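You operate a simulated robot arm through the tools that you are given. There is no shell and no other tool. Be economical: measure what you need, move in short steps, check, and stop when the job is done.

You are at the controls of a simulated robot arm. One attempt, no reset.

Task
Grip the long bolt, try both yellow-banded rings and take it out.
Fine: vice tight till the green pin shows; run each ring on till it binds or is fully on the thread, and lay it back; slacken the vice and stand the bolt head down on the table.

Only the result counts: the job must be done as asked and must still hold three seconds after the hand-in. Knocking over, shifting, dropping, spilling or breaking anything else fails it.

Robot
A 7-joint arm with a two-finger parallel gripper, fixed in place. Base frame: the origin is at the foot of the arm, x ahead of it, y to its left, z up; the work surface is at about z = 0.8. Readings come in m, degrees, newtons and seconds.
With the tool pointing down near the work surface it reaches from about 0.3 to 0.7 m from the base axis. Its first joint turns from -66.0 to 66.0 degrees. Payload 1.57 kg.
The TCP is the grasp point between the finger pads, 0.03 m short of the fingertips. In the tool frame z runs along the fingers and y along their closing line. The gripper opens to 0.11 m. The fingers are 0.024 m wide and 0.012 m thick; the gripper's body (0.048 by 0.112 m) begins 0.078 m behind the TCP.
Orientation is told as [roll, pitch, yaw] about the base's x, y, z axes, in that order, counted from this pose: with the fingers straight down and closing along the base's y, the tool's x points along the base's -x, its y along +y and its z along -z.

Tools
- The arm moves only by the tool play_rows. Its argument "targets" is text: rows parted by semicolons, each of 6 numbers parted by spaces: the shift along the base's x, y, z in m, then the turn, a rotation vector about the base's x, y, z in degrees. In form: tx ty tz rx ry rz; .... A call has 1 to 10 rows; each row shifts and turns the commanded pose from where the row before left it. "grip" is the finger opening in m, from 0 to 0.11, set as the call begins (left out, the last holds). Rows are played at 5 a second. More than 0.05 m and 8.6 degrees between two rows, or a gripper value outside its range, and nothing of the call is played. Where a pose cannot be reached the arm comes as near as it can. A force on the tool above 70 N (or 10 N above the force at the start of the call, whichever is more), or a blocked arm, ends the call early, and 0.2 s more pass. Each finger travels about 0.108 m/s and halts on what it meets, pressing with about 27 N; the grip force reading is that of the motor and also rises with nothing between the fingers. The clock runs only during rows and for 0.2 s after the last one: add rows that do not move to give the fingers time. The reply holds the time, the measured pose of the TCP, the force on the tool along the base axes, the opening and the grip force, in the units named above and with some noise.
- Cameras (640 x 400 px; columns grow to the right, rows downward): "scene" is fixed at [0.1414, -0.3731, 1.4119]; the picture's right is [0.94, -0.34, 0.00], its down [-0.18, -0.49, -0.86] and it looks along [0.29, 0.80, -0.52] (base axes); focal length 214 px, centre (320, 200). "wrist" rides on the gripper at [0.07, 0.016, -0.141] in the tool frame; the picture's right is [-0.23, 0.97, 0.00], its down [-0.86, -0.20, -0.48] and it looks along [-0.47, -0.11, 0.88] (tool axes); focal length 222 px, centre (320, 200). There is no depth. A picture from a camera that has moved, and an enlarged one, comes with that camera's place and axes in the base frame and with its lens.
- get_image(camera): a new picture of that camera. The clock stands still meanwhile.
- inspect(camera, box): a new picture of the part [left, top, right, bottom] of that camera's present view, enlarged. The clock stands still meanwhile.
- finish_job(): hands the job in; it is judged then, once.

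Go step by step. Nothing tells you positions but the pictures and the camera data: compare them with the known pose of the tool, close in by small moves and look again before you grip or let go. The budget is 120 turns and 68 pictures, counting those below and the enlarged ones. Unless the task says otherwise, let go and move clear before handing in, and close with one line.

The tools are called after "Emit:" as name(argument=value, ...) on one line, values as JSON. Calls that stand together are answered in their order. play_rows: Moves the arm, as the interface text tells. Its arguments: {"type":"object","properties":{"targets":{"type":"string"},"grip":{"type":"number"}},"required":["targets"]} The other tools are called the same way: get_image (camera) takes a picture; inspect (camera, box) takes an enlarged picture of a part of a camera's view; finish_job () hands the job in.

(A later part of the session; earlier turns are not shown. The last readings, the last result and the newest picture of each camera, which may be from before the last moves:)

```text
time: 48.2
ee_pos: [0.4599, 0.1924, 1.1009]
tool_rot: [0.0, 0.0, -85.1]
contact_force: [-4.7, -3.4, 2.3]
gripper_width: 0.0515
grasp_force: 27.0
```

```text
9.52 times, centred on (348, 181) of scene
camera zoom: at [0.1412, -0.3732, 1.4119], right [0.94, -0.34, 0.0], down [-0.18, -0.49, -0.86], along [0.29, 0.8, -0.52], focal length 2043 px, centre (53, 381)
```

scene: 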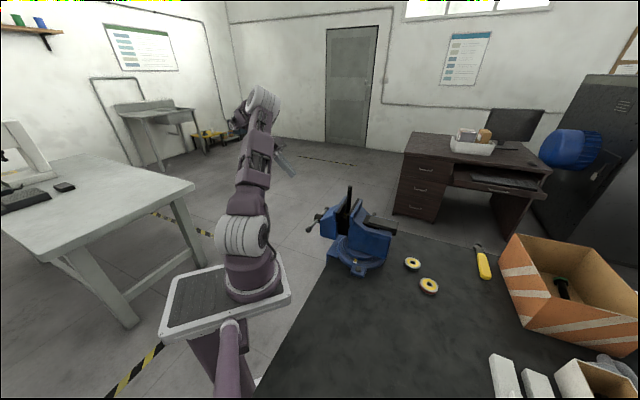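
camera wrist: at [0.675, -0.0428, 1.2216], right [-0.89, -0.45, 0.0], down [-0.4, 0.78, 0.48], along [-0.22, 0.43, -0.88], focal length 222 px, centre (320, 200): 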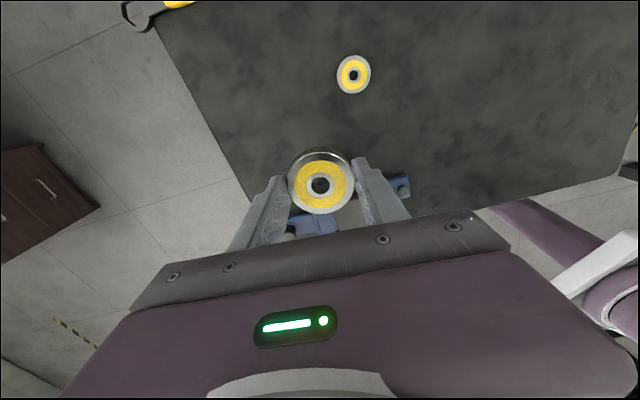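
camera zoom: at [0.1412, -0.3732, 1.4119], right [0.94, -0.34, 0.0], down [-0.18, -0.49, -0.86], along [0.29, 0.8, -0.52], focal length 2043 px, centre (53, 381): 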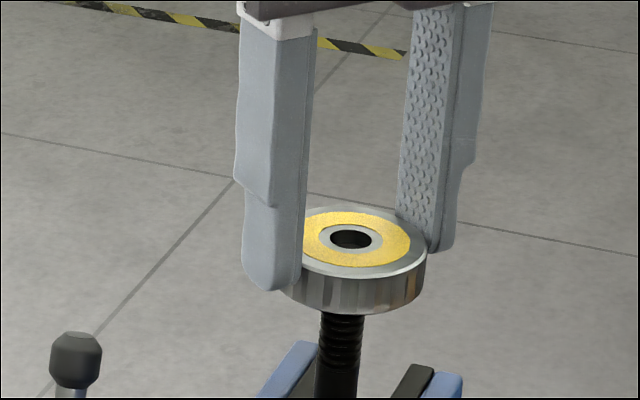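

Progress is good: the ring is about 12 mm down onto the bolt after 255° of turning. Continue another 85°.

Emit:
play_rows(targets="0 0 -0.0004 0 0 -8.5;0 0 -0.0004 0 0 -8.5;0 0 -0.0004 0 0 -8.5;0 0 -0.0004 0 0 -8.5;0 0 -0.0004 0 0 -8.5;0 0 -0.0004 0 0 -8.5;0 0 -0.0004 0 0 -8.5;0 0 -0.0004 0 0 -8.5;0 0 -0.0004 0 0 -8.5;0 0 -0.0004 0 0 -8.5")

Emit:
inspect(camera="scene", box=[320, 160, 376, 202])

```text
time: 50.4
ee_pos: [0.4763, 0.184, 1.0896]
tool_rot: [-0.5, -0.1, -169.9]
contact_force: [-15.7, 27.9, 5.4]
gripper_width: 0.0533
grasp_force: 26.9
out of reach, approached as far as the arm can: row 10
```

```text
9.52 times, centred on (348, 181) of scene
camera zoom: at [0.1409, -0.3722, 1.4122], right [0.94, -0.34, 0.0], down [-0.18, -0.49, -0.86], along [0.29, 0.8, -0.52], focal length 2043 px, centre (53, 381)
```

zoom: 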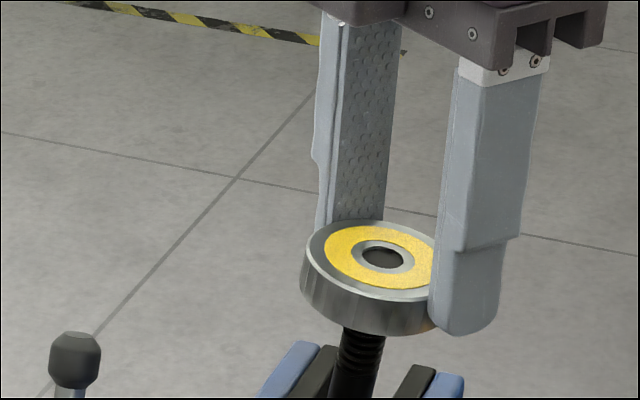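

The last row hit a joint limit and the arm drifted sideways, leaning the bolt. I'll move straight back to the axis.

Emit:
play_rows(targets="-0.0055 0.0028 0.0026 0 0 3;-0.0055 0.0028 0.0026 0 0 3;-0.0054 0.0028 0.0026 0 0 2;0 0 0 0 0 0")

Emit:
inspect(camera="scene", box=[300, 160, 396, 232])

Emit:
get_image(camera="wrist")

```text
time: 51.4
ee_pos: [0.4624, 0.1888, 1.1001]
tool_rot: [-0.1, 0.0, -161.9]
contact_force: [-2.2, 8.8, -5.0]
gripper_width: 0.0519
grasp_force: 27.3
```

```text
5.56 times, centred on (348, 196) of scene
camera zoom: at [0.1414, -0.3728, 1.412], right [0.94, -0.34, 0.0], down [-0.18, -0.49, -0.86], along [0.29, 0.8, -0.52], focal length 1192 px, centre (164, 222)
```

zoom: 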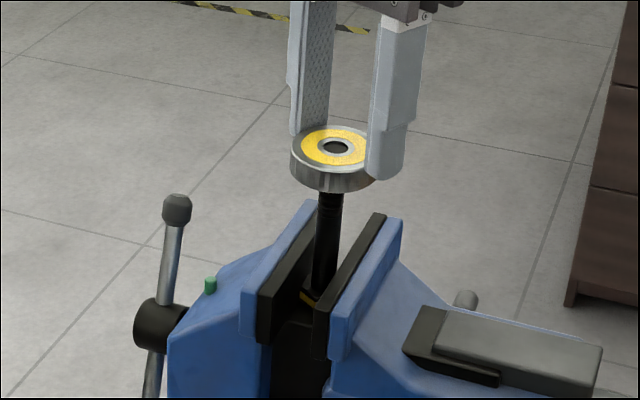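

```text
25 pictures are left
camera wrist: at [0.5337, 0.1932, 1.2416], right [0.09, -1.0, 0.0], down [-0.87, -0.08, 0.48], along [-0.48, -0.04, -0.88], focal length 222 px, centre (320, 200)
```

wrist: 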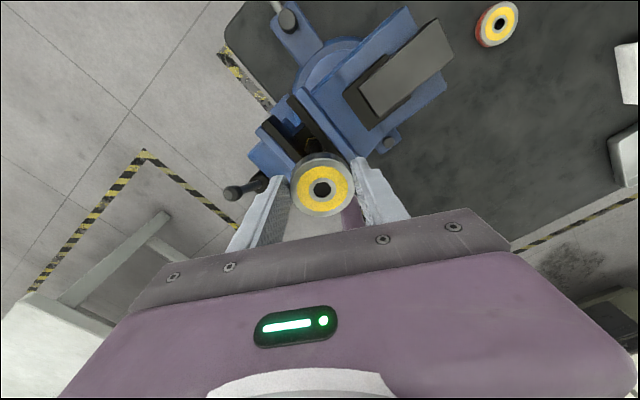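

The bolt sprang back upright and the pin is still up. I'll zoom into the ring to judge its depth.

Emit:
inspect(camera="scene", box=[335, 175, 367, 199])

```text
16.00 times, centred on (351, 187) of scene
camera zoom: at [0.1414, -0.3728, 1.412], right [0.94, -0.34, 0.0], down [-0.18, -0.49, -0.86], along [0.29, 0.8, -0.52], focal length 3432 px, centre (-176, 408)
```

zoom: 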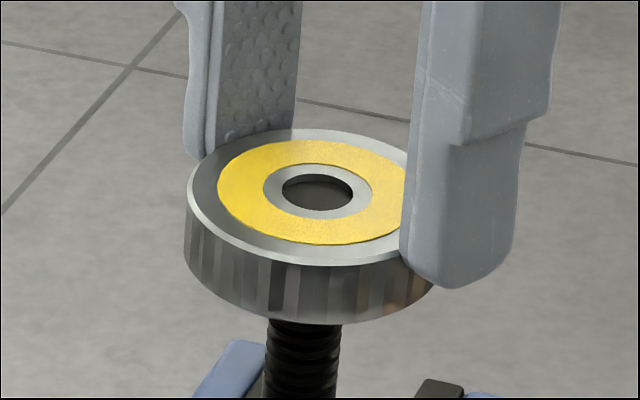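

The bolt's end face is visible just below the ring's top, so it needs a bit more turning. I'll release, rotate back 170°, and regrip.

Emit:
play_rows(targets="0 0 0 0 0 0;-0.001 0.0015 0 0 0 8.6;-0.001 0.0015 0 0 0 8.6;0 0 0 0 0 8.6;0 0 0 0 0 8.6;0 0 0 0 0 8.6;0 0 0 0 0 8.6;0 0 0 0 0 8.6;0 0 0 0 0 8.6;0 0 0 0 0 8.6", grip=0.075)

Emit:
play_rows(targets="0 0 0 0 0 8.6;0 0 0 0 0 8.6;0 0 0 0 0 8.6;0 0 0 0 0 8.6;0 0 0 0 0 8.6;0 0 0 0 0 8.6;0 0 0 0 0 8.6;0 0 0 0 0 8.6;0 0 0 0 0 8.6;0 0 0 0 0 8.6")

Emit:
play_rows(targets="0 0 0 0 0 0;0 0 0 0 0 0;0 0 0 0 0 0", grip=0)

```text
time: 53.6
ee_pos: [0.4593, 0.1919, 1.0998]
tool_rot: [0.0, 0.1, -84.4]
contact_force: [0.3, -0.4, 0.5]
gripper_width: 0.075
grasp_force: 0.0
```

```text
time: 55.8
ee_pos: [0.459, 0.1909, 1.0999]
tool_rot: [0.1, 0.0, 1.5]
contact_force: [-0.4, 0.0, 0.3]
gripper_width: 0.075
grasp_force: 0.1
```

```text
time: 56.6
ee_pos: [0.4593, 0.1904, 1.0999]
tool_rot: [-0.1, -0.1, 1.4]
contact_force: [1.9, -13.9, 6.3]
gripper_width: 0.0532
grasp_force: 26.8
```

Regripped. Turn another 85° with descent, easing the lateral offset.

Emit:
play_rows(targets="0 -0.0007 -0.0003 0 0 -8.5;0 0 -0.0003 0 0 -8.5;0 0 -0.0003 0 0 -8.5;0 0 -0.0003 0 0 -8.5;0 0 -0.0003 0 0 -8.5;0 0 -0.0003 0 0 -8.5;0 0 -0.0003 0 0 -8.5;0 0 -0.0003 0 0 -8.5;0 0 -0.0003 0 0 -8.5;0 0 -0.0003 0 0 -8.5")

```text
time: 58.8
ee_pos: [0.4585, 0.1922, 1.0964]
tool_rot: [0.0, 0.0, -83.8]
contact_force: [2.3, -13.7, 0.9]
gripper_width: 0.0533
grasp_force: 27.2
```

Emit:
play_rows(targets="0 -0.0004 -0.0003 0 0 -7.5;0 0 -0.0003 0 0 -7.5;0 0 -0.0003 0 0 -7.5;0 0 -0.0003 0 0 -7.5;0 0 -0.0003 0 0 -7.5;0 0 -0.0003 0 0 -7.5;0 0 -0.0003 0 0 -7.5;0 0 -0.0003 0 0 -7.5;0 0 -0.0003 0 0 -7.5;0 0 -0.0003 0 0 -7.5")

Emit:
inspect(camera="scene", box=[335, 175, 367, 199])

```text
time: 61.0
ee_pos: [0.4578, 0.1929, 1.093]
tool_rot: [-0.2, 0.0, -158.6]
contact_force: [-17.9, 12.8, -1.2]
gripper_width: 0.0531
grasp_force: 27.1
```

```text
16.00 times, centred on (351, 187) of scene
camera zoom: at [0.1409, -0.3727, 1.412], right [0.94, -0.34, 0.0], down [-0.18, -0.49, -0.86], along [0.29, 0.8, -0.52], focal length 3432 px, centre (-176, 408)
```

zoom: 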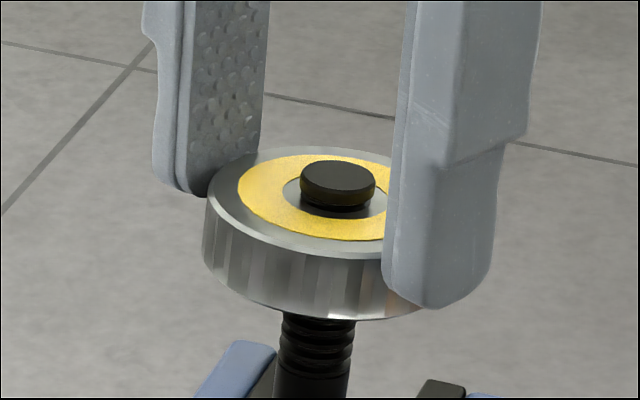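

Ring A is now fully on, with the bolt end protruding above it. I'll run it back off counter-clockwise.

Emit:
play_rows(targets="-0.0004 0.0003 0.0003 0 0 8.5;0 0 0.0003 0 0 8.5;0 0 0.0003 0 0 8.5;0 0 0.0003 0 0 8.5;0 0 0.0003 0 0 8.5;0 0 0.0003 0 0 8.5;0 0 0.0003 0 0 8.5;0 0 0.0003 0 0 8.5;0 0 0.0003 0 0 8.5;0 0 0.0003 0 0 8.5")

Emit:
play_rows(targets="0 0 0.0003 0 0 8.5;0 0 0.0003 0 0 8.5;0 0 0.0003 0 0 8.5;0 0 0.0003 0 0 8.5;0 0 0.0003 0 0 8.5;0 0 0.0003 0 0 8.5;0 0 0.0003 0 0 8.5;0 0 0.0003 0 0 8.5;0 0 0.0003 0 0 8.5;0 0 0.0003 0 0 8.5")

```text
time: 63.2
ee_pos: [0.4595, 0.1893, 1.0974]
tool_rot: [0.0, 0.0, -73.5]
contact_force: [13.8, 2.2, 9.7]
gripper_width: 0.0529
grasp_force: 26.9
```

```text
time: 65.4
ee_pos: [0.4579, 0.1917, 1.1002]
tool_rot: [-0.1, 0.0, 11.6]
contact_force: [8.1, 4.6, 5.8]
gripper_width: 0.0534
grasp_force: 27.2
```

Emit:
play_rows(targets="0.0003 0 0.0004 0 0 8.5;0 0 0.0004 0 0 8.5;0 0 0.0004 0 0 8.5;0 0 0.0004 0 0 8.5;0 0 0.0004 0 0 8.5;0 0 0.0004 0 0 8.5;0 0 0.0004 0 0 8.5;0 0 0.0004 0 0 8.5;0 0 0.0004 0 0 8.5;0 0 0.0004 0 0 8.5")

Emit:
play_rows(targets="0 0 0.0004 0 0 7.3;0 0 0.0004 0 0 7.3;0 0 0.0004 0 0 7.3;0 0 0.0004 0 0 7.3;0 0 0.0004 0 0 7.3;0 0 0.0004 0 0 7.3;0 0 0.0003 0 0 7.3;0 0 0.0003 0 0 7.3;0 0 0.0003 0 0 7.3;0 0 0.0003 0 0 7.3")

Emit:
inspect(camera="scene", box=[331, 169, 371, 199])

```text
time: 67.6
ee_pos: [0.4586, 0.1927, 1.1039]
tool_rot: [0.1, 0.0, 96.6]
contact_force: [-14.7, 9.2, -6.0]
gripper_width: 0.0527
grasp_force: 26.9
```

```text
time: 69.8
ee_pos: [0.46, 0.1915, 1.1084]
tool_rot: [-0.1, 0.0, 169.7]
contact_force: [-6.8, 9.2, -13.2]
gripper_width: 0.0526
grasp_force: 26.9
```

```text
13.33 times, centred on (351, 184) of scene
camera zoom: at [0.1414, -0.3727, 1.412], right [0.94, -0.34, 0.0], down [-0.18, -0.49, -0.86], along [0.29, 0.8, -0.52], focal length 2860 px, centre (-93, 413)
```

zoom: 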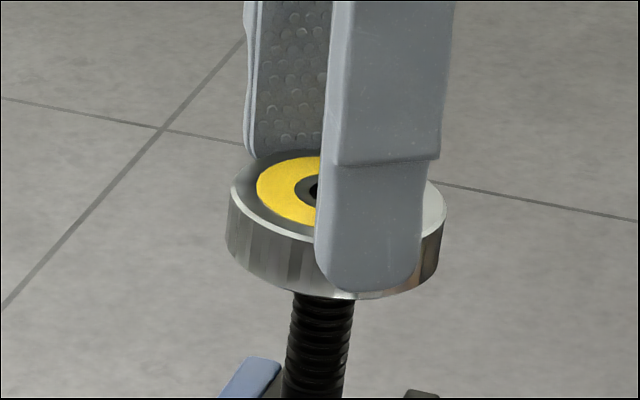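

About 5 mm of engagement is left. Release, turn back 170°, lower the grip 5 mm and regrip.

Emit:
play_rows(targets="0 0 0 0 0 0;0 0 -0.0025 0 0 -8.6;0 0 -0.0025 0 0 -8.6;0 0 0 0 0 -8.6;0 0 0 0 0 -8.6;0 0 0 0 0 -8.6;0 0 0 0 0 -8.6;0 0 0 0 0 -8.6;0 0 0 0 0 -8.6;0 0 0 0 0 -8.6", grip=0.075)

Emit:
play_rows(targets="0 0 0 0 0 -8.6;0 0 0 0 0 -8.6;0 0 0 0 0 -8.6;0 0 0 0 0 -8.6;0 0 0 0 0 -8.6;0 0 0 0 0 -8.6;0 0 0 0 0 -8.6;0 0 0 0 0 -8.6;0 0 0 0 0 -8.6;0 0 0 0 0 -8.6")

Emit:
play_rows(targets="0 0 0 0 0 0;0 0 0 0 0 0;0 0 0 0 0 0", grip=0)

```text
time: 72.0
ee_pos: [0.4587, 0.1923, 1.1023]
tool_rot: [0.1, 0.0, 91.8]
contact_force: [-0.1, -0.2, 0.0]
gripper_width: 0.0751
grasp_force: 0.0
```

```text
time: 74.2
ee_pos: [0.4598, 0.1911, 1.1032]
tool_rot: [0.0, -0.1, 5.8]
contact_force: [0.6, 0.2, 0.1]
gripper_width: 0.0753
grasp_force: 0.0
```

```text
time: 75.0
ee_pos: [0.4594, 0.1932, 1.1025]
tool_rot: [0.2, 0.0, 6.0]
contact_force: [-5.4, 14.7, 4.8]
gripper_width: 0.0526
grasp_force: 27.1
```

Gripped. Turn 160° counter-clockwise with rise.

Emit:
play_rows(targets="0 0.0006 0.0004 0 0 8.5;0 0 0.0004 0 0 8.5;0 0 0.0004 0 0 8.5;0 0 0.0004 0 0 8.5;0 0 0.0004 0 0 8.5;0 0 0.0004 0 0 8.5;0 0 0.0004 0 0 8.5;0 0 0.0004 0 0 8.5;0 0 0.0004 0 0 8.5;0 0 0.0004 0 0 8.5")

Emit:
play_rows(targets="0 0 0.0004 0 0 7.5;0 0 0.0004 0 0 7.5;0 0 0.0004 0 0 7.5;0 0 0.0004 0 0 7.5;0 0 0.0004 0 0 7.5;0 0 0.0004 0 0 7.5;0 0 0.0004 0 0 7.5;0 0 0.0004 0 0 7.5;0 0 0.0004 0 0 7.5;0 0 0 0 0 7.5")

```text
time: 77.2
ee_pos: [0.4585, 0.1925, 1.1069]
tool_rot: [0.1, 0.0, 91.1]
contact_force: [-1.6, 8.8, -2.6]
gripper_width: 0.0525
grasp_force: 27.0
```

```text
time: 79.4
ee_pos: [0.4582, 0.1916, 1.1097]
tool_rot: [-0.1, -0.1, 166.1]
contact_force: [-0.9, -0.2, -1.7]
gripper_width: 0.0525
grasp_force: 27.3
```

Forces have dropped to just the ring's weight, so it appears to be off. Lift gently.

Emit:
play_rows(targets="0 0 0.002 0 0 0;0 0 0.003 0 0 0;0 0 0.008 0 0 0;0 0 0.01 0 0 0;0 0 0.01 0 0 0;0 0 0 0 0 0")

Emit:
get_image(camera="wrist")

```text
time: 80.8
ee_pos: [0.4591, 0.1912, 1.1435]
tool_rot: [-0.1, 0.0, 166.0]
contact_force: [0.8, 0.7, -2.3]
gripper_width: 0.0523
grasp_force: 27.1
```

```text
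21 pictures are left
camera wrist: at [0.5233, 0.1576, 1.2846], right [-0.46, -0.89, 0.0], down [-0.78, 0.4, 0.48], along [-0.43, 0.22, -0.88], focal length 222 px, centre (320, 200)
```

wrist: 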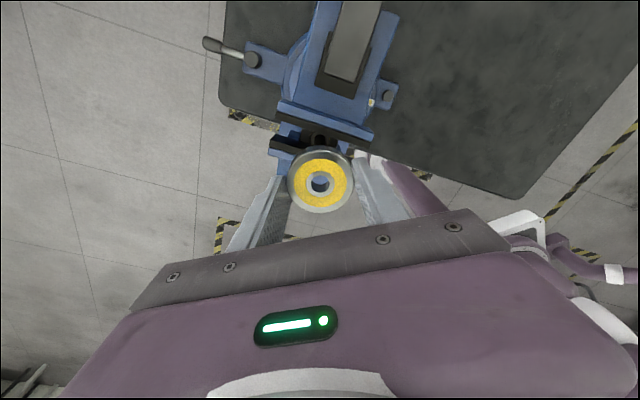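

The ring is free and held. Carry it back to its original spot (0.641, 0.0215).

Emit:
play_rows(targets="0.0182 -0.017 0 0 0 -4;0.0182 -0.017 0 0 0 -4;0.0182 -0.017 0 0 0 -4;0.0182 -0.017 0 0 0 -4;0.0182 -0.017 0 0 0 -4;0.0182 -0.017 -0.01 0 0 -4;0.0182 -0.017 -0.02 0 0 -4;0.0182 -0.017 -0.02 0 0 -4;0.0182 -0.017 -0.03 0 0 -4;0.0182 -0.017 -0.03 0 0 0")

Emit:
play_rows(targets="0 0 -0.03 0 0 0;0 0 -0.03 0 0 0;0 0 -0.03 0 0 0;0 0 -0.03 0 0 0;0 0 -0.03 0 0 0;0 0 -0.02 0 0 0;0 0 -0.015 0 0 0;0 0 -0.005 0 0 0;0 0 0 0 0 0")

```text
time: 83.0
ee_pos: [0.6425, 0.0196, 1.0306]
tool_rot: [-0.1, 0.0, 130.0]
contact_force: [-0.5, 0.3, -1.8]
gripper_width: 0.0523
grasp_force: 27.1
```

```text
time: 85.0
ee_pos: [0.6414, 0.0229, 0.8435]
tool_rot: [-0.1, 0.0, 130.0]
contact_force: [-0.5, 0.2, -1.7]
gripper_width: 0.0522
grasp_force: 26.5
```

Emit:
play_rows(targets="0 0 -0.002 0 0 0;0 0 -0.002 0 0 0;0 0 -0.002 0 0 0;0 0 -0.001 0 0 0;0 0 -0.001 0 0 0;0 0 0 0 0 0")

```text
time: 86.4
ee_pos: [0.641, 0.0214, 0.8351]
tool_rot: [-0.1, -0.1, 130.0]
contact_force: [-0.5, 0.1, -2.4]
gripper_width: 0.0522
grasp_force: 26.9
```

Emit:
play_rows(targets="0 0 -0.001 0 0 0;0 0 -0.001 0 0 0;0 0 -0.001 0 0 0;0 0 0 0 0 0")

```text
time: 87.4
ee_pos: [0.6409, 0.022, 0.8334]
tool_rot: [-0.1, 0.2, 130.0]
contact_force: [-4.8, 0.9, 18.2]
gripper_width: 0.0523
grasp_force: 26.9
```

Contact with the table. Ease off, open and rise.

Emit:
play_rows(targets="0 0 0.0005 0 0 0;0 0 0 0 0 0;0 0 0 0 0 0", grip=0.08)

Emit:
play_rows(targets="0 0 0.02 0 0 0;0 0 0.03 0 0 0;0 0 0.03 0 0 0;-0.003 -0.023 0 0 0 0;-0.003 -0.023 0 0 0 0;-0.003 -0.023 0 0 0 0;-0.003 -0.023 0 0 0 0;0 0 0 0 0 0")

Emit:
get_image(camera="wrist")

```text
time: 88.2
ee_pos: [0.6409, 0.0218, 0.8331]
tool_rot: [-0.1, 0.0, 130.0]
contact_force: [-0.2, -0.2, 0.5]
gripper_width: 0.0803
grasp_force: 0.1
```

```text
time: 90.0
ee_pos: [0.6302, -0.0697, 0.9135]
tool_rot: [-0.1, 0.0, 130.0]
contact_force: [-0.2, -0.2, -0.3]
gripper_width: 0.08
grasp_force: 0.0
```

```text
20 pictures are left
camera wrist: at [0.6613, -0.1355, 1.0554], right [-0.89, -0.45, 0.0], down [-0.4, 0.78, 0.48], along [-0.22, 0.43, -0.88], focal length 222 px, centre (320, 200)
```

wrist: 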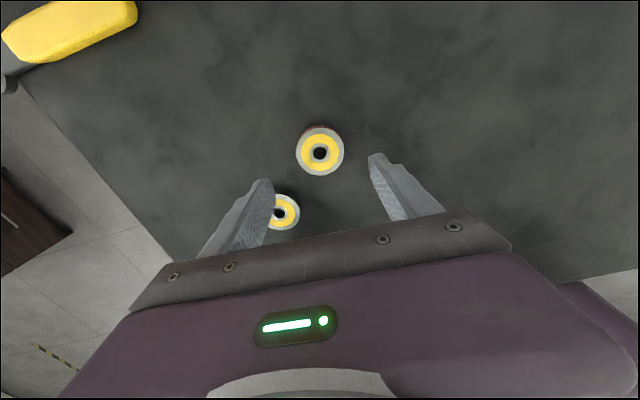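

Ring A lies flat in its old place and ring B is at (0.628, -0.071). Descend onto ring B and grip.

Emit:
play_rows(targets="-0.0015 -0.0012 -0.03 0 0 0;0 0 -0.03 0 0 0;0 0 -0.015 0 0 0;0 0 -0.0055 0 0 0;0 0 0 0 0 0")

Emit:
play_rows(targets="0 0 0 0 0 0;0 0 0 0 0 0;0 0 0 0 0 0", grip=0.0)

Emit:
play_rows(targets="0 0 0.003 0 0 0;0 0 0.005 0 0 0;0 0 0.007 0 0 0;0 0 0.01 0 0 0;0 0 0 0 0 0")

```text
time: 91.2
ee_pos: [0.6274, -0.0735, 0.8319]
tool_rot: [0.0, -0.1, 129.9]
contact_force: [0.3, -0.5, 0.9]
gripper_width: 0.0801
grasp_force: 0.0
```

```text
time: 92.0
ee_pos: [0.6268, -0.0733, 0.8316]
tool_rot: [0.0, 0.0, 130.0]
contact_force: [0.8, 0.7, -0.1]
gripper_width: 0.0521
grasp_force: 26.8
```

```text
time: 93.2
ee_pos: [0.6282, -0.072, 0.8578]
tool_rot: [0.0, 0.0, 130.0]
contact_force: [-1.3, -0.3, -1.1]
gripper_width: 0.052
grasp_force: 26.7
```

Emit:
play_rows(targets="0 0 0.01 0 0 0;0 0 0.02 0 0 0;0 0 0.025 0 0 0;0 0 0.025 0 0 0;0 0 0.025 0 0 0;0 0 0.025 0 0 0;0 0 0.025 0 0 0;0 0 0.025 0 0 0;0 0 0.025 0 0 0;0 0 0.015 0 0 0")

Emit:
play_rows(targets="-0.0169 0.0264 0.009 0 0 4;-0.0169 0.0264 0.009 0 0 4;-0.0169 0.0264 0.009 0 0 4;-0.0169 0.0264 0.009 0 0 4;-0.0169 0.0264 0.009 0 0 4;-0.0169 0.0264 0.009 0 0 4;-0.0169 0.0264 0.006 0 0 4;-0.0169 0.0264 0 0 0 4;-0.0169 0.0264 0 0 0 4;-0.0169 0.0264 0 0 0 4")

```text
time: 95.4
ee_pos: [0.6279, -0.0733, 1.0782]
tool_rot: [0.0, 0.0, 129.9]
contact_force: [1.1, 0.0, -1.6]
gripper_width: 0.0523
grasp_force: 26.6
```

```text
time: 97.6
ee_pos: [0.4571, 0.1928, 1.1362]
tool_rot: [-0.1, 0.0, 170.1]
contact_force: [-0.3, 0.6, -1.5]
gripper_width: 0.052
grasp_force: 26.9
```

Emit:
play_rows(targets="0.0025 -0.0007 0 0 0 0;0 0 -0.01 0 0 0;0 0 -0.007 0 0 0;0 0 0 0 0 0")

Emit:
inspect(camera="scene", box=[320, 160, 376, 202])

Emit:
inspect(camera="wrist", box=[280, 120, 360, 210])

```text
time: 98.6
ee_pos: [0.4602, 0.1918, 1.119]
tool_rot: [0.0, 0.0, 170.0]
contact_force: [0.4, -0.7, -2.4]
gripper_width: 0.0519
grasp_force: 27.1
```

```text
9.52 times, centred on (348, 181) of scene
camera zoom: at [0.1414, -0.3731, 1.4119], right [0.94, -0.34, 0.0], down [-0.18, -0.49, -0.86], along [0.29, 0.8, -0.52], focal length 2043 px, centre (53, 381)
```

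zoom: 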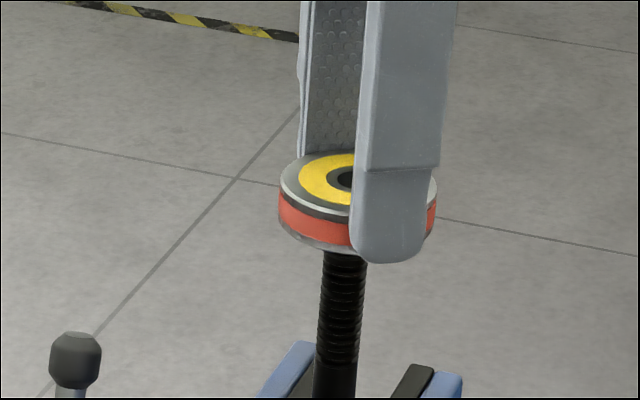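

```text
4.44 times, centred on (320, 165) of wrist
camera zoom: at [0.5262, 0.1624, 1.2608], right [-0.39, -0.92, 0.0], down [-0.81, 0.35, 0.48], along [-0.44, 0.19, -0.88], focal length 987 px, centre (320, 356)
```

zoom: 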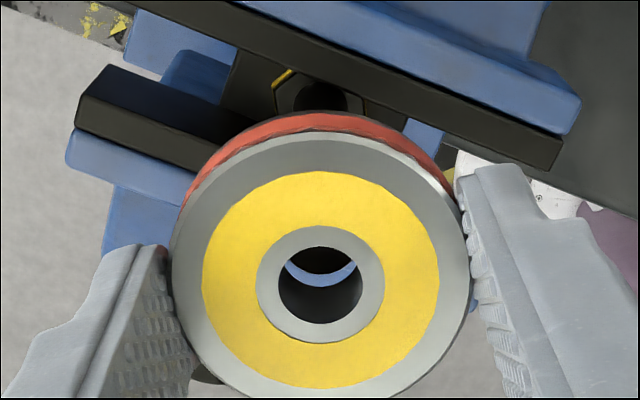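

Ring B sits about 3 mm too far toward scene-right. Shift it and lower to contact.

Emit:
play_rows(targets="-0.0027 0.0011 0 0 0 0;0 0 -0.004 0 0 0;0 0 -0.003 0 0 0;0 0 -0.002 0 0 0;0 0 -0.002 0 0 0;0 0 -0.001 0 0 0;0 0 0 0 0 0")

```text
time: 100.2
ee_pos: [0.4581, 0.1924, 1.1083]
tool_rot: [-0.2, 0.1, 170.0]
contact_force: [-0.8, 1.8, 16.7]
gripper_width: 0.0519
grasp_force: 27.2
```

Contact at about the same height as ring A. Now turn clockwise.

Emit:
play_rows(targets="0 0 0.0003 0 0 -8.5;0 0 0 0 0 -8.5;0 0 0 0 0 -8.5;0 0 0 0 0 -8.5;0 0 0 0 0 -8.5;0 0 0 0 0 -8.5;0 0 0 0 0 -8.5;0 0 0 0 0 -8.5;0 0 0 0 0 -8.5;0 0 0 0 0 -8.5")

Emit:
inspect(camera="scene", box=[331, 169, 371, 199])

```text
time: 102.4
ee_pos: [0.4585, 0.1936, 1.1089]
tool_rot: [-0.1, -0.1, 84.9]
contact_force: [-2.8, -1.2, -10.0]
gripper_width: 0.0522
grasp_force: 26.8
```

```text
13.33 times, centred on (351, 184) of scene
camera zoom: at [0.1415, -0.3731, 1.4119], right [0.94, -0.34, 0.0], down [-0.18, -0.49, -0.86], along [0.29, 0.8, -0.52], focal length 2860 px, centre (-93, 413)
```

zoom: 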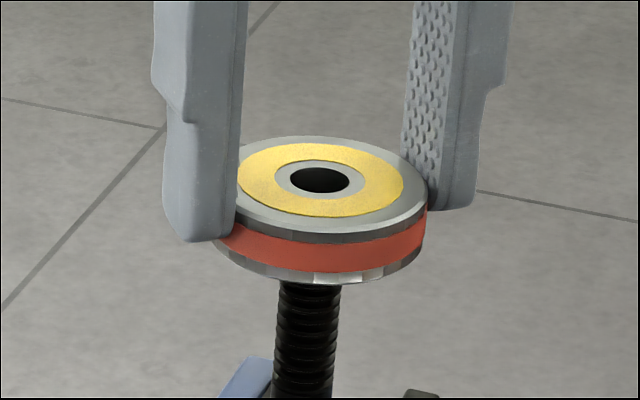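

The thread has caught. Continue turning with descent, watching for binding.

Emit:
play_rows(targets="0 0 -0.0004 0 0 -8.5;0 0 -0.0003 0 0 -8.5;0 0 -0.0003 0 0 -8.5;0 0 -0.0003 0 0 -8.5;0 0 -0.0003 0 0 -8.5;0 0 -0.0003 0 0 -8.5;0 0 -0.0003 0 0 -8.5;0 0 -0.0003 0 0 -8.5;0 0 -0.0003 0 0 -8.5;0 0 -0.0003 0 0 -8.5")

```text
time: 104.6
ee_pos: [0.4581, 0.1938, 1.1056]
tool_rot: [0.1, 0.0, -0.2]
contact_force: [-1.9, 4.2, 2.2]
gripper_width: 0.0521
grasp_force: 26.9
```

Emit:
inspect(camera="scene", box=[331, 169, 371, 199])

```text
13.33 times, centred on (351, 184) of scene
camera zoom: at [0.1413, -0.373, 1.4119], right [0.94, -0.34, 0.0], down [-0.18, -0.49, -0.86], along [0.29, 0.8, -0.52], focal length 2860 px, centre (-93, 413)
```

zoom: 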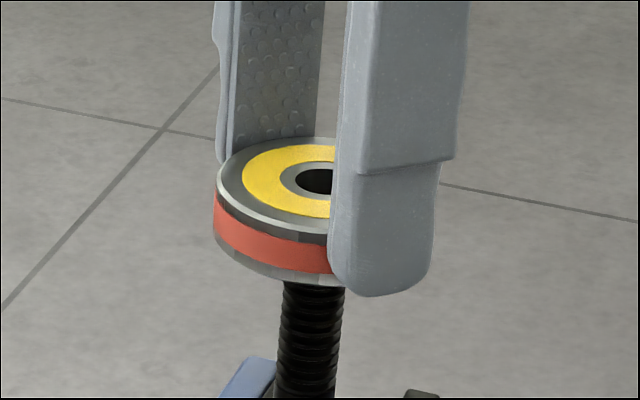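

The ring seems not to have descended in the last 85°, which suggests binding. One more turn to confirm.

Emit:
play_rows(targets="0 0 -0.0002 0 0 -8.5;0 0 -0.0002 0 0 -8.5;0 0 -0.0002 0 0 -8.5;0 0 -0.0002 0 0 -8.5;0 0 -0.0002 0 0 -8.5;0 0 -0.0002 0 0 -8.5;0 0 -0.0002 0 0 -8.5;0 0 -0.0002 0 0 -8.5;0 0 -0.0002 0 0 -8.5;0 0 -0.0002 0 0 -8.5")

Emit:
inspect(camera="scene", box=[331, 169, 371, 199])

```text
time: 106.8
ee_pos: [0.4573, 0.192, 1.1031]
tool_rot: [0.0, 0.0, -85.2]
contact_force: [-3.4, -2.1, -0.7]
gripper_width: 0.0526
grasp_force: 26.8
```

```text
13.33 times, centred on (351, 184) of scene
camera zoom: at [0.1413, -0.3731, 1.4119], right [0.94, -0.34, 0.0], down [-0.18, -0.49, -0.86], along [0.29, 0.8, -0.52], focal length 2860 px, centre (-93, 413)
```

zoom: 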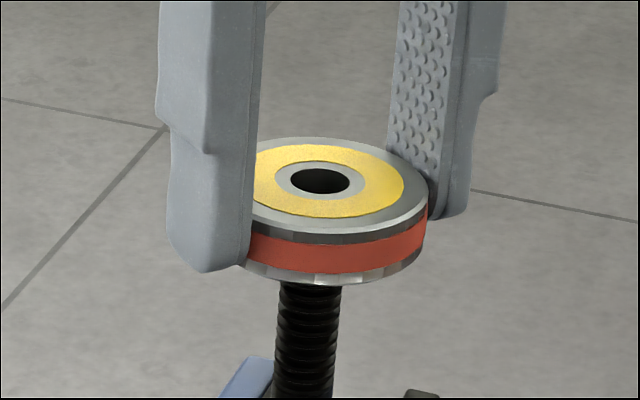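

The ring stayed at the same height through 170° while the fingers slipped round it, so ring B binds. Now turn it back off.

Emit:
play_rows(targets="0 0 0.0002 0 0 8.5;0 0 0.0002 0 0 8.5;0 0 0.0003 0 0 8.5;0 0 0.0003 0 0 8.5;0 0 0.0003 0 0 8.5;0 0 0.0003 0 0 8.5;0 0 0.0003 0 0 8.5;0 0 0.0003 0 0 8.5;0 0 0.0003 0 0 8.5;0 0 0.0003 0 0 8.5")

Emit:
play_rows(targets="0 0 0.0003 0 0 8.5;0 0 0.0003 0 0 8.5;0 0 0.0003 0 0 8.5;0 0 0.0003 0 0 8.5;0 0 0.0003 0 0 8.5;0 0 0.0003 0 0 8.5;0 0 0.0003 0 0 8.5;0 0 0.0003 0 0 8.5;0 0 0.0003 0 0 8.5;0 0 0.0003 0 0 8.5")

```text
time: 109.0
ee_pos: [0.4591, 0.1926, 1.1057]
tool_rot: [0.0, -0.2, 0.0]
contact_force: [2.9, 3.0, 9.3]
gripper_width: 0.0526
grasp_force: 27.1
```

```text
time: 111.2
ee_pos: [0.4594, 0.1926, 1.1075]
tool_rot: [0.0, 0.0, 85.2]
contact_force: [0.3, -1.4, -2.3]
gripper_width: 0.0524
grasp_force: 26.8
```

Forces show only the ring's weight. Turn 75° more, then lift gently.

Emit:
play_rows(targets="0 0 0.0003 0 0 8.4;0 0 0.0003 0 0 8.4;0 0 0.0003 0 0 8.4;0 0 0.0003 0 0 8.4;0 0 0.0003 0 0 8.4;0 0 0.0003 0 0 8.4;0 0 0.0003 0 0 8.4;0 0 0.0003 0 0 8.4;0 0 0.0003 0 0 8.4;0 0 0 0 0 0")

Emit:
play_rows(targets="0 0 0.002 0 0 0;0 0 0.003 0 0 0;0 0 0.008 0 0 0;0 0 0.01 0 0 0;0 0 0.01 0 0 0;0 0 0 0 0 0")

Emit:
inspect(camera="scene", box=[310, 150, 400, 215])

```text
time: 113.4
ee_pos: [0.459, 0.1922, 1.112]
tool_rot: [0.0, 0.1, 160.6]
contact_force: [-0.4, 0.0, -1.6]
gripper_width: 0.0527
grasp_force: 26.7
```

```text
time: 114.8
ee_pos: [0.4583, 0.1931, 1.1433]
tool_rot: [0.0, -0.1, 160.6]
contact_force: [0.2, -0.1, -0.8]
gripper_width: 0.0523
grasp_force: 27.6
```

```text
6.15 times, centred on (355, 182) of scene
camera zoom: at [0.1414, -0.3731, 1.4119], right [0.94, -0.34, 0.0], down [-0.18, -0.49, -0.86], along [0.29, 0.8, -0.52], focal length 1320 px, centre (105, 308)
```

zoom: 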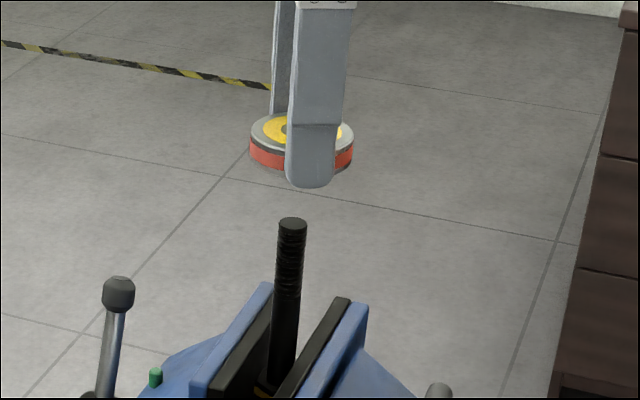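

Ring B is free and held. Carry it back to (0.628, -0.071).

Emit:
play_rows(targets="0.017 -0.0264 0 0 0 -3;0.017 -0.0264 0 0 0 -3;0.017 -0.0264 0 0 0 -3;0.017 -0.0264 0 0 0 -3;0.017 -0.0264 0 0 0 -3;0.017 -0.0264 -0.01 0 0 -3;0.017 -0.0264 -0.02 0 0 -3;0.017 -0.0264 -0.02 0 0 -3;0.017 -0.0264 -0.03 0 0 -3;0.017 -0.0264 -0.03 0 0 -3")

Emit:
play_rows(targets="0 0 -0.03 0 0 0;0 0 -0.03 0 0 0;0 0 -0.03 0 0 0;0 0 -0.03 0 0 0;0 0 -0.03 0 0 0;0 0 -0.02 0 0 0;0 0 -0.015 0 0 0;0 0 -0.005 0 0 0;0 0 0 0 0 0")

Emit:
play_rows(targets="0 0 -0.002 0 0 0;0 0 -0.002 0 0 0;0 0 -0.001 0 0 0;0 0 -0.001 0 0 0;0 0 0 0 0 0")

```text
time: 117.0
ee_pos: [0.6268, -0.0682, 1.0353]
tool_rot: [0.0, 0.0, 130.7]
contact_force: [0.4, -0.2, -1.5]
gripper_width: 0.0522
grasp_force: 27.0
```

```text
time: 119.0
ee_pos: [0.6265, -0.0702, 0.8438]
tool_rot: [0.0, 0.0, 130.5]
contact_force: [-0.1, -0.1, -1.3]
gripper_width: 0.0524
grasp_force: 27.1
```

```text
time: 120.2
ee_pos: [0.6278, -0.0714, 0.8394]
tool_rot: [-0.1, 0.0, 130.5]
contact_force: [0.3, 0.3, -2.1]
gripper_width: 0.0524
grasp_force: 26.8
```

Emit:
play_rows(targets="0 0 -0.0015 0 0 0;0 0 -0.0015 0 0 0;0 0 -0.001 0 0 0;0 0 0 0 0 0")

```text
time: 121.2
ee_pos: [0.6281, -0.0717, 0.8356]
tool_rot: [0.0, 0.0, 130.5]
contact_force: [-1.2, -0.1, -1.7]
gripper_width: 0.0524
grasp_force: 27.1
```

Emit:
play_rows(targets="0 0 -0.001 0 0 0;0 0 -0.001 0 0 0;0 0 -0.001 0 0 0;0 0 0 0 0 0")

```text
time: 122.2
ee_pos: [0.628, -0.0723, 0.8318]
tool_rot: [0.1, 0.0, 130.6]
contact_force: [-0.6, 0.6, -2.4]
gripper_width: 0.0523
grasp_force: 27.0
```

Emit:
play_rows(targets="0 0 -0.0007 0 0 0;0 0 -0.0007 0 0 0;0 0 -0.0006 0 0 0;0 0 0 0 0 0")

```text
time: 123.2
ee_pos: [0.6294, -0.0712, 0.8304]
tool_rot: [0.0, 0.0, 130.6]
contact_force: [-0.5, 0.4, -1.9]
gripper_width: 0.0525
grasp_force: 27.4
```

Emit:
play_rows(targets="0 0 -0.0005 0 0 0;0 0 -0.0005 0 0 0;0 0 -0.0005 0 0 0;0 0 0 0 0 0")

```text
time: 124.2
ee_pos: [0.6298, -0.0708, 0.83]
tool_rot: [0.0, 0.1, 130.6]
contact_force: [-4.0, -1.7, 22.4]
gripper_width: 0.0521
grasp_force: 26.9
```

Contact. Ease off, open, rise and look.

Emit:
play_rows(targets="0 0 0.0005 0 0 0;0 0 0 0 0 0;0 0 0 0 0 0", grip=0.08)

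Emit:
play_rows(targets="0 0 0.02 0 0 0;0 0 0.03 0 0 0;0 0 0.05 0 0 0;0 0 0.05 0 0 0;0 0 0.05 0 0 0;0 0 0.05 0 0 0;0 0 0.03 0 0 0")

Emit:
get_image(camera="wrist")

```text
time: 125.0
ee_pos: [0.6289, -0.0694, 0.8296]
tool_rot: [0.0, 0.0, 130.6]
contact_force: [11.4, 11.9, 19.2]
gripper_width: 0.0654
grasp_force: 0.1
```

```text
time: 126.6
ee_pos: [0.6292, -0.0692, 1.1115]
tool_rot: [0.1, 0.1, 130.6]
contact_force: [-0.4, -1.2, 0.0]
gripper_width: 0.0799
grasp_force: 0.1
```

```text
13 pictures are left
camera wrist: at [0.6615, -0.1333, 1.2525], right [-0.89, -0.46, 0.0], down [-0.41, 0.78, 0.48], along [-0.22, 0.42, -0.88], focal length 222 px, centre (320, 200)
```

wrist: 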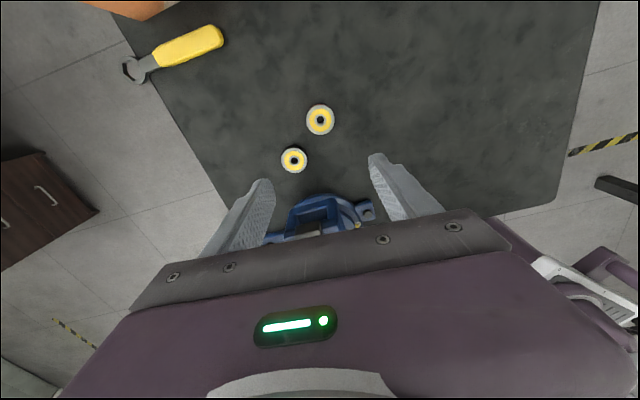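

Both rings lie flat at their places. Next is slackening the vice: I'll close the fingers and carry the tool over to the handle, high above the bolt.

Emit:
play_rows(targets="-0.016 0.012 0.01 0 0 -8.6;-0.016 0.012 0.01 0 0 -8.6;-0.016 0.012 0.01 0 0 -8.6;-0.016 0.012 0.01 0 0 -8.6;-0.016 0.012 0.01 0 0 -8.6;-0.016 0.012 0.01 0 0 -8.6;-0.016 0.012 0.01 0 0 -8.6;-0.016 0.012 0.01 0 0 -8.6;-0.016 0.012 0.01 0 0 -8.6;-0.016 0.012 0.01 0 0 -8.6", grip=0)

Emit:
play_rows(targets="-0.0104 0.0223 0 0 0 -8.6;-0.0104 0.0223 0 0 0 -8.6;-0.0104 0.0223 0 0 0 -8.6;-0.0104 0.0223 0 0 0 -8.6;-0.0104 0.0223 0 0 0 -8.6;-0.0104 0.0223 0 0 0 -8.6;-0.0104 0.0223 0 0 0 -8.6;-0.0104 0.0223 0 0 0 -8.6;-0.0104 0.0223 0 0 0 -8.6;-0.0104 0.0223 0 0 0 -8.6")

```text
time: 128.8
ee_pos: [0.467, 0.0491, 1.2089]
tool_rot: [0.0, 0.0, 44.4]
contact_force: [0.7, -0.4, 0.9]
gripper_width: 0.0
grasp_force: 21.0
```

```text
time: 131.0
ee_pos: [0.3644, 0.2738, 1.2082]
tool_rot: [0.0, 0.1, -41.5]
contact_force: [-0.7, -0.3, -0.2]
gripper_width: 0.0
grasp_force: 21.2
```

Emit:
play_rows(targets="0 0 0 0 0 -4.2;0 0 -0.02 -5.37 -5.235 0;0 0 -0.03 -5.37 -5.235 0;0 0 -0.03 -3.58 -3.49 0;0 0 -0.04 0 0 0;0 0 -0.04 0 0 0;0 0 0 0 0 0")

Emit:
get_image(camera="wrist")

Emit:
inspect(camera="scene", box=[290, 160, 390, 240])

```text
time: 132.6
ee_pos: [0.3659, 0.2712, 1.0489]
tool_rot: [0.0, -20.0, -45.6]
contact_force: [0.1, 0.2, 0.0]
gripper_width: 0.0
grasp_force: 21.2
```

```text
12 pictures are left
camera wrist: at [0.2969, 0.3628, 1.1572], right [0.85, 0.53, 0.08], down [0.31, -0.6, 0.74], along [0.44, -0.6, -0.67], focal length 222 px, centre (320, 200)
```

wrist: 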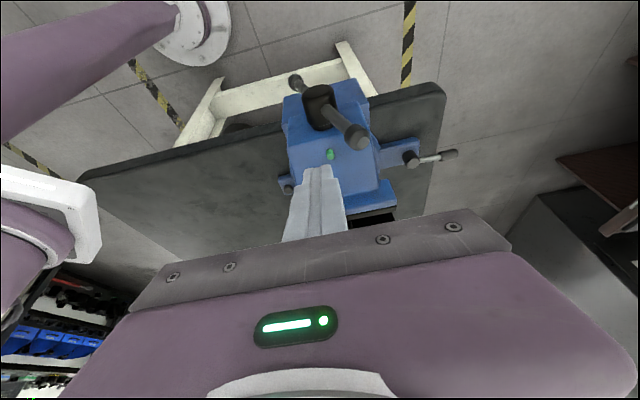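

```text
5.00 times, centred on (340, 200) of scene
camera zoom: at [0.1414, -0.3731, 1.4119], right [0.94, -0.34, 0.0], down [-0.18, -0.49, -0.86], along [0.29, 0.8, -0.52], focal length 1072 px, centre (220, 200)
```

zoom: 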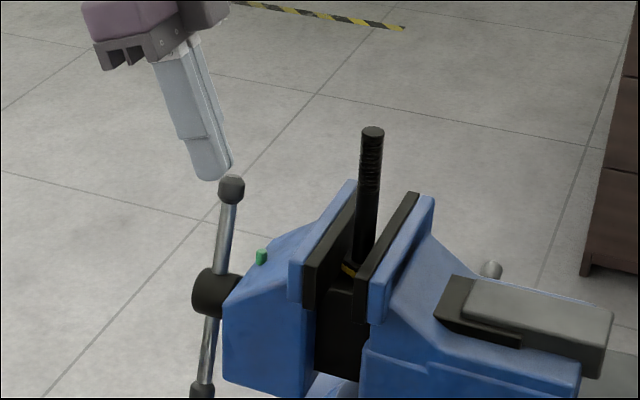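

The handle bar stands at about 69°, with its upper ball at (0.393, 0.297, 0.985). I'll lower the fingertips beside it and push it over toward +u and down to slacken.

Emit:
play_rows(targets="-0.0042 0.0043 -0.0315 0 0 0;0 0 -0.0315 0 0 0;0.0076 0.0074 0.004 0 0 0;0.0071 0.0069 -0.0015 0 0 0;0.0088 0.0086 -0.0079 0 0 0;0.0077 0.0075 -0.0114 0 0 0;0.0053 0.0052 -0.0139 0 0 0;0.0054 0.0053 -0.0153 0 0 0;0.005 0.0049 -0.014 0 0 0;0 0 0 0 0 0")

Emit:
inspect(camera="scene", box=[290, 160, 390, 240])

```text
time: 134.8
ee_pos: [0.4087, 0.3242, 0.9259]
tool_rot: [0.1, -20.0, -45.7]
contact_force: [-2.5, 4.4, 2.5]
gripper_width: 0.0
grasp_force: 21.7
```

```text
5.00 times, centred on (340, 200) of scene
camera zoom: at [0.1413, -0.373, 1.4119], right [0.94, -0.34, 0.0], down [-0.18, -0.49, -0.86], along [0.29, 0.8, -0.52], focal length 1072 px, centre (220, 200)
```

zoom: 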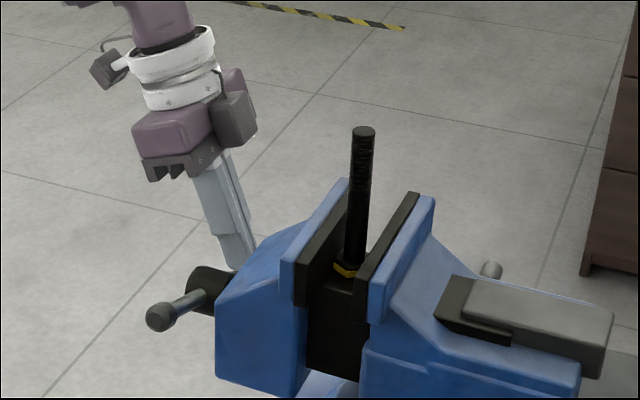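

The vice is slack: the pin is down, the jaws are apart and the bolt is standing free. Withdraw upward, level the tool and move over the bolt.

Emit:
play_rows(targets="0 0 0.03 0 0 0;0 0 0.045 0 0 0;0 0 0.045 0 0 0;0 0 0.045 0 0 0;0 0 0.04 5.37 5.235 0;0 0 0.04 5.37 5.235 0;0 0 0.04 3.58 3.49 0;0.014 -0.04 0 0 0 0;0.014 -0.04 0 0 0 0;0.014 -0.04 0 0 0 0")

Emit:
play_rows(targets="0.004 -0.008 0 0 0 0;0 0 0 0 0 0;0 0 0 0 0 0;0 0 0 0 0 0", grip=0.07)

Emit:
get_image(camera="wrist")

```text
time: 137.0
ee_pos: [0.4491, 0.2017, 1.2124]
tool_rot: [0.0, 0.0, -45.6]
contact_force: [0.7, 0.1, 1.0]
gripper_width: 0.0
grasp_force: 20.9
```

```text
time: 138.0
ee_pos: [0.4529, 0.1941, 1.2135]
tool_rot: [0.1, 0.0, -45.6]
contact_force: [-0.1, -0.4, -0.1]
gripper_width: 0.0699
grasp_force: 0.2
```

```text
9 pictures are left
camera wrist: at [0.4161, 0.2532, 1.3548], right [0.85, 0.52, 0.0], down [0.46, -0.75, 0.48], along [0.25, -0.41, -0.88], focal length 222 px, centre (320, 200)
```

wrist: 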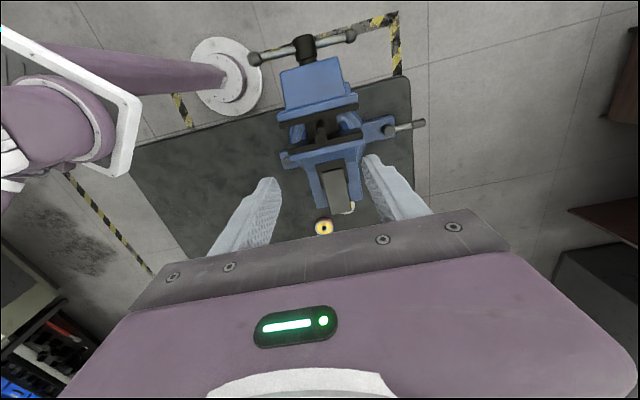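

Emit:
inspect(camera="wrist", box=[280, 100, 360, 160])

```text
6.67 times, centred on (320, 130) of wrist
camera zoom: at [0.4161, 0.2532, 1.3548], right [0.85, 0.52, 0.0], down [0.46, -0.75, 0.48], along [0.25, -0.41, -0.88], focal length 1481 px, centre (320, 667)
```

zoom: 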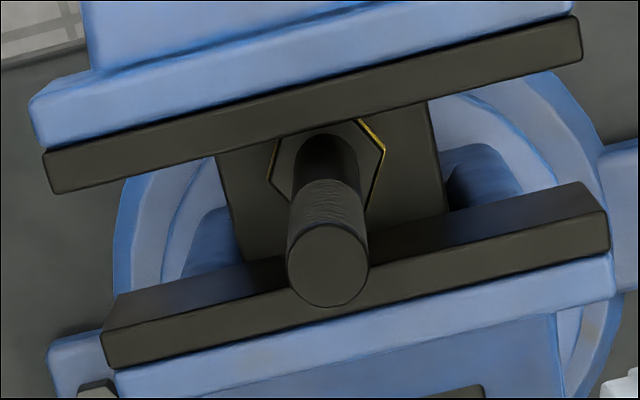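

The bolt stands vertical at (0.452, 0.1965). Centre on it, descend and grip its upper shank.

Emit:
play_rows(targets="-0.001 0.0022 -0.04 0 0 0;0 0 -0.04 0 0 0;0 0 -0.04 0 0 0;0 0 -0.03 0 0 0;0 0 -0.015 0 0 0;0 0 0 0 0 0")

Emit:
inspect(camera="scene", box=[310, 150, 400, 220])

```text
time: 139.4
ee_pos: [0.4506, 0.1952, 1.0458]
tool_rot: [0.0, 0.0, -45.7]
contact_force: [0.0, -0.6, -0.8]
gripper_width: 0.0701
grasp_force: 0.1
```

```text
5.71 times, centred on (355, 185) of scene
camera zoom: at [0.1414, -0.3731, 1.4119], right [0.94, -0.34, 0.0], down [-0.18, -0.49, -0.86], along [0.29, 0.8, -0.52], focal length 1226 px, centre (120, 286)
```

zoom: 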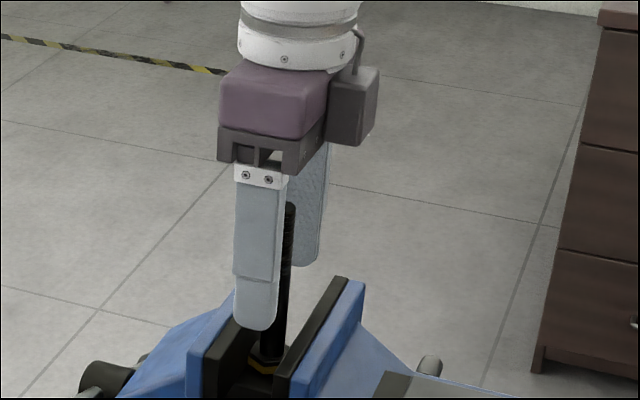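

The fingers straddle the bolt cleanly above the jaws. Grip.

Emit:
play_rows(targets="0 0 0 0 0 0;0 0 0 0 0 0;0 0 0 0 0 0;0 0 0 0 0 0", grip=0)

Emit:
play_rows(targets="0 0 0.003 0 0 0;0 0 0.005 0 0 0;0 0 0.01 0 0 0;0 0 0.015 0 0 0;0 0 0.02 0 0 0;0 0 0.02 0 0 0;0 0 0.02 0 0 0;0 0 0.015 0 0 0;0 0 0 0 0 0")

Emit:
inspect(camera="scene", box=[310, 130, 400, 220])

```text
time: 140.4
ee_pos: [0.4515, 0.1964, 1.047]
tool_rot: [-0.1, -0.1, -45.6]
contact_force: [0.3, 0.4, 1.2]
gripper_width: 0.015
grasp_force: 27.0
```

```text
time: 142.4
ee_pos: [0.4532, 0.1972, 1.1555]
tool_rot: [0.0, 0.0, -45.7]
contact_force: [0.8, -0.5, -2.2]
gripper_width: 0.015
grasp_force: 26.8
```

```text
4.44 times, centred on (355, 175) of scene
camera zoom: at [0.1414, -0.3731, 1.4119], right [0.94, -0.34, 0.0], down [-0.18, -0.49, -0.86], along [0.29, 0.8, -0.52], focal length 953 px, centre (164, 311)
```

zoom: 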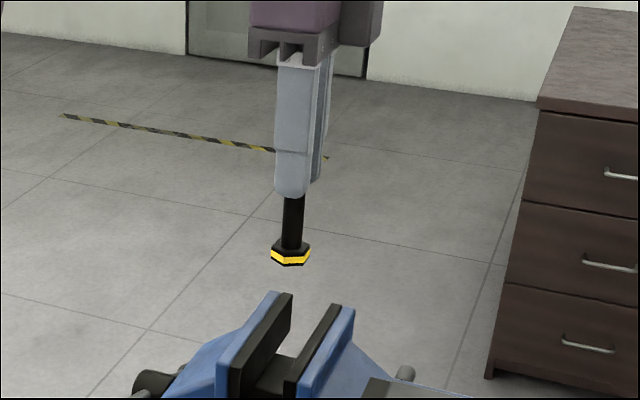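

The bolt is lifted clear of the jaws, upright. Carry it to the free table area near (0.50, -0.12).

Emit:
play_rows(targets="0.0047 -0.0317 0 0 0 0;0.0047 -0.0317 0 0 0 0;0.0047 -0.0317 0 0 0 0;0.0047 -0.0317 0 0 0 0;0.0047 -0.0317 0 0 0 0;0.0047 -0.0317 0 0 0 0;0.0047 -0.0317 0 0 0 0;0.0047 -0.0317 0 0 0 0;0.0047 -0.0317 0 0 0 0;0.0047 -0.0317 0 0 0 0")

Emit:
play_rows(targets="0 0 -0.04 0 0 0;0 0 -0.04 0 0 0;0 0 -0.04 0 0 0;0 0 -0.04 0 0 0;0 0 -0.03 0 0 0;0 0 -0.03 0 0 0;0 0 -0.01 0 0 0;0 0 0 0 0 0")

Emit:
inspect(camera="scene", box=[360, 240, 480, 340])

```text
time: 144.6
ee_pos: [0.5005, -0.1204, 1.1543]
tool_rot: [-0.1, 0.0, -45.6]
contact_force: [0.0, 0.0, -1.9]
gripper_width: 0.015
grasp_force: 27.4
```

```text
time: 146.4
ee_pos: [0.4998, -0.1221, 0.922]
tool_rot: [-0.1, -0.1, -45.7]
contact_force: [0.4, -0.6, -2.7]
gripper_width: 0.0153
grasp_force: 26.5
```

```text
4.00 times, centred on (420, 290) of scene
camera zoom: at [0.1414, -0.3731, 1.4119], right [0.94, -0.34, 0.0], down [-0.18, -0.49, -0.86], along [0.29, 0.8, -0.52], focal length 858 px, centre (-80, -160)
```

zoom: 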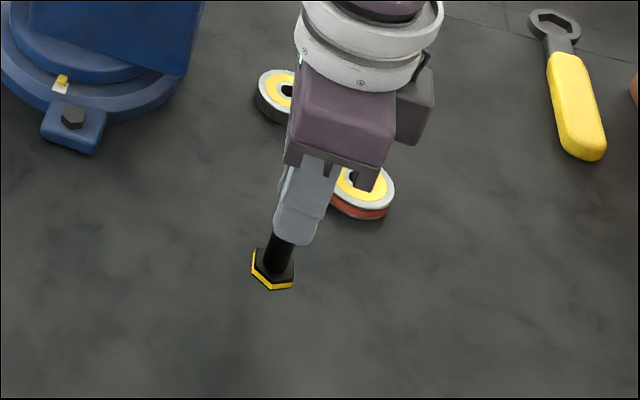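

The bolt is upright over a clear patch. Lower gently until contact.

Emit:
play_rows(targets="0 0 -0.006 0 0 0;0 0 -0.005 0 0 0;0 0 -0.004 0 0 0;0 0 -0.003 0 0 0;0 0 -0.002 0 0 0;0 0 -0.002 0 0 0;0 0 0 0 0 0")

```text
time: 148.0
ee_pos: [0.5009, -0.1216, 0.9015]
tool_rot: [0.0, 0.0, -45.6]
contact_force: [-0.2, -0.6, -2.3]
gripper_width: 0.015
grasp_force: 27.2
```

Emit:
play_rows(targets="0 0 -0.002 0 0 0;0 0 -0.002 0 0 0;0 0 -0.001 0 0 0;0 0 -0.001 0 0 0;0 0 -0.001 0 0 0;0 0 -0.001 0 0 0;0 0 0 0 0 0")

```text
time: 149.6
ee_pos: [0.4994, -0.1214, 0.8929]
tool_rot: [0.0, 0.0, -45.6]
contact_force: [0.0, 0.0, -2.3]
gripper_width: 0.0156
grasp_force: 26.9
```

Emit:
play_rows(targets="0 0 -0.001 0 0 0;0 0 -0.001 0 0 0;0 0 -0.001 0 0 0;0 0 -0.001 0 0 0;0 0 0 0 0 0")

```text
time: 150.8
ee_pos: [0.4996, -0.1208, 0.8905]
tool_rot: [-0.1, -0.1, -45.7]
contact_force: [-3.2, 0.3, 20.3]
gripper_width: 0.0154
grasp_force: 27.0
```

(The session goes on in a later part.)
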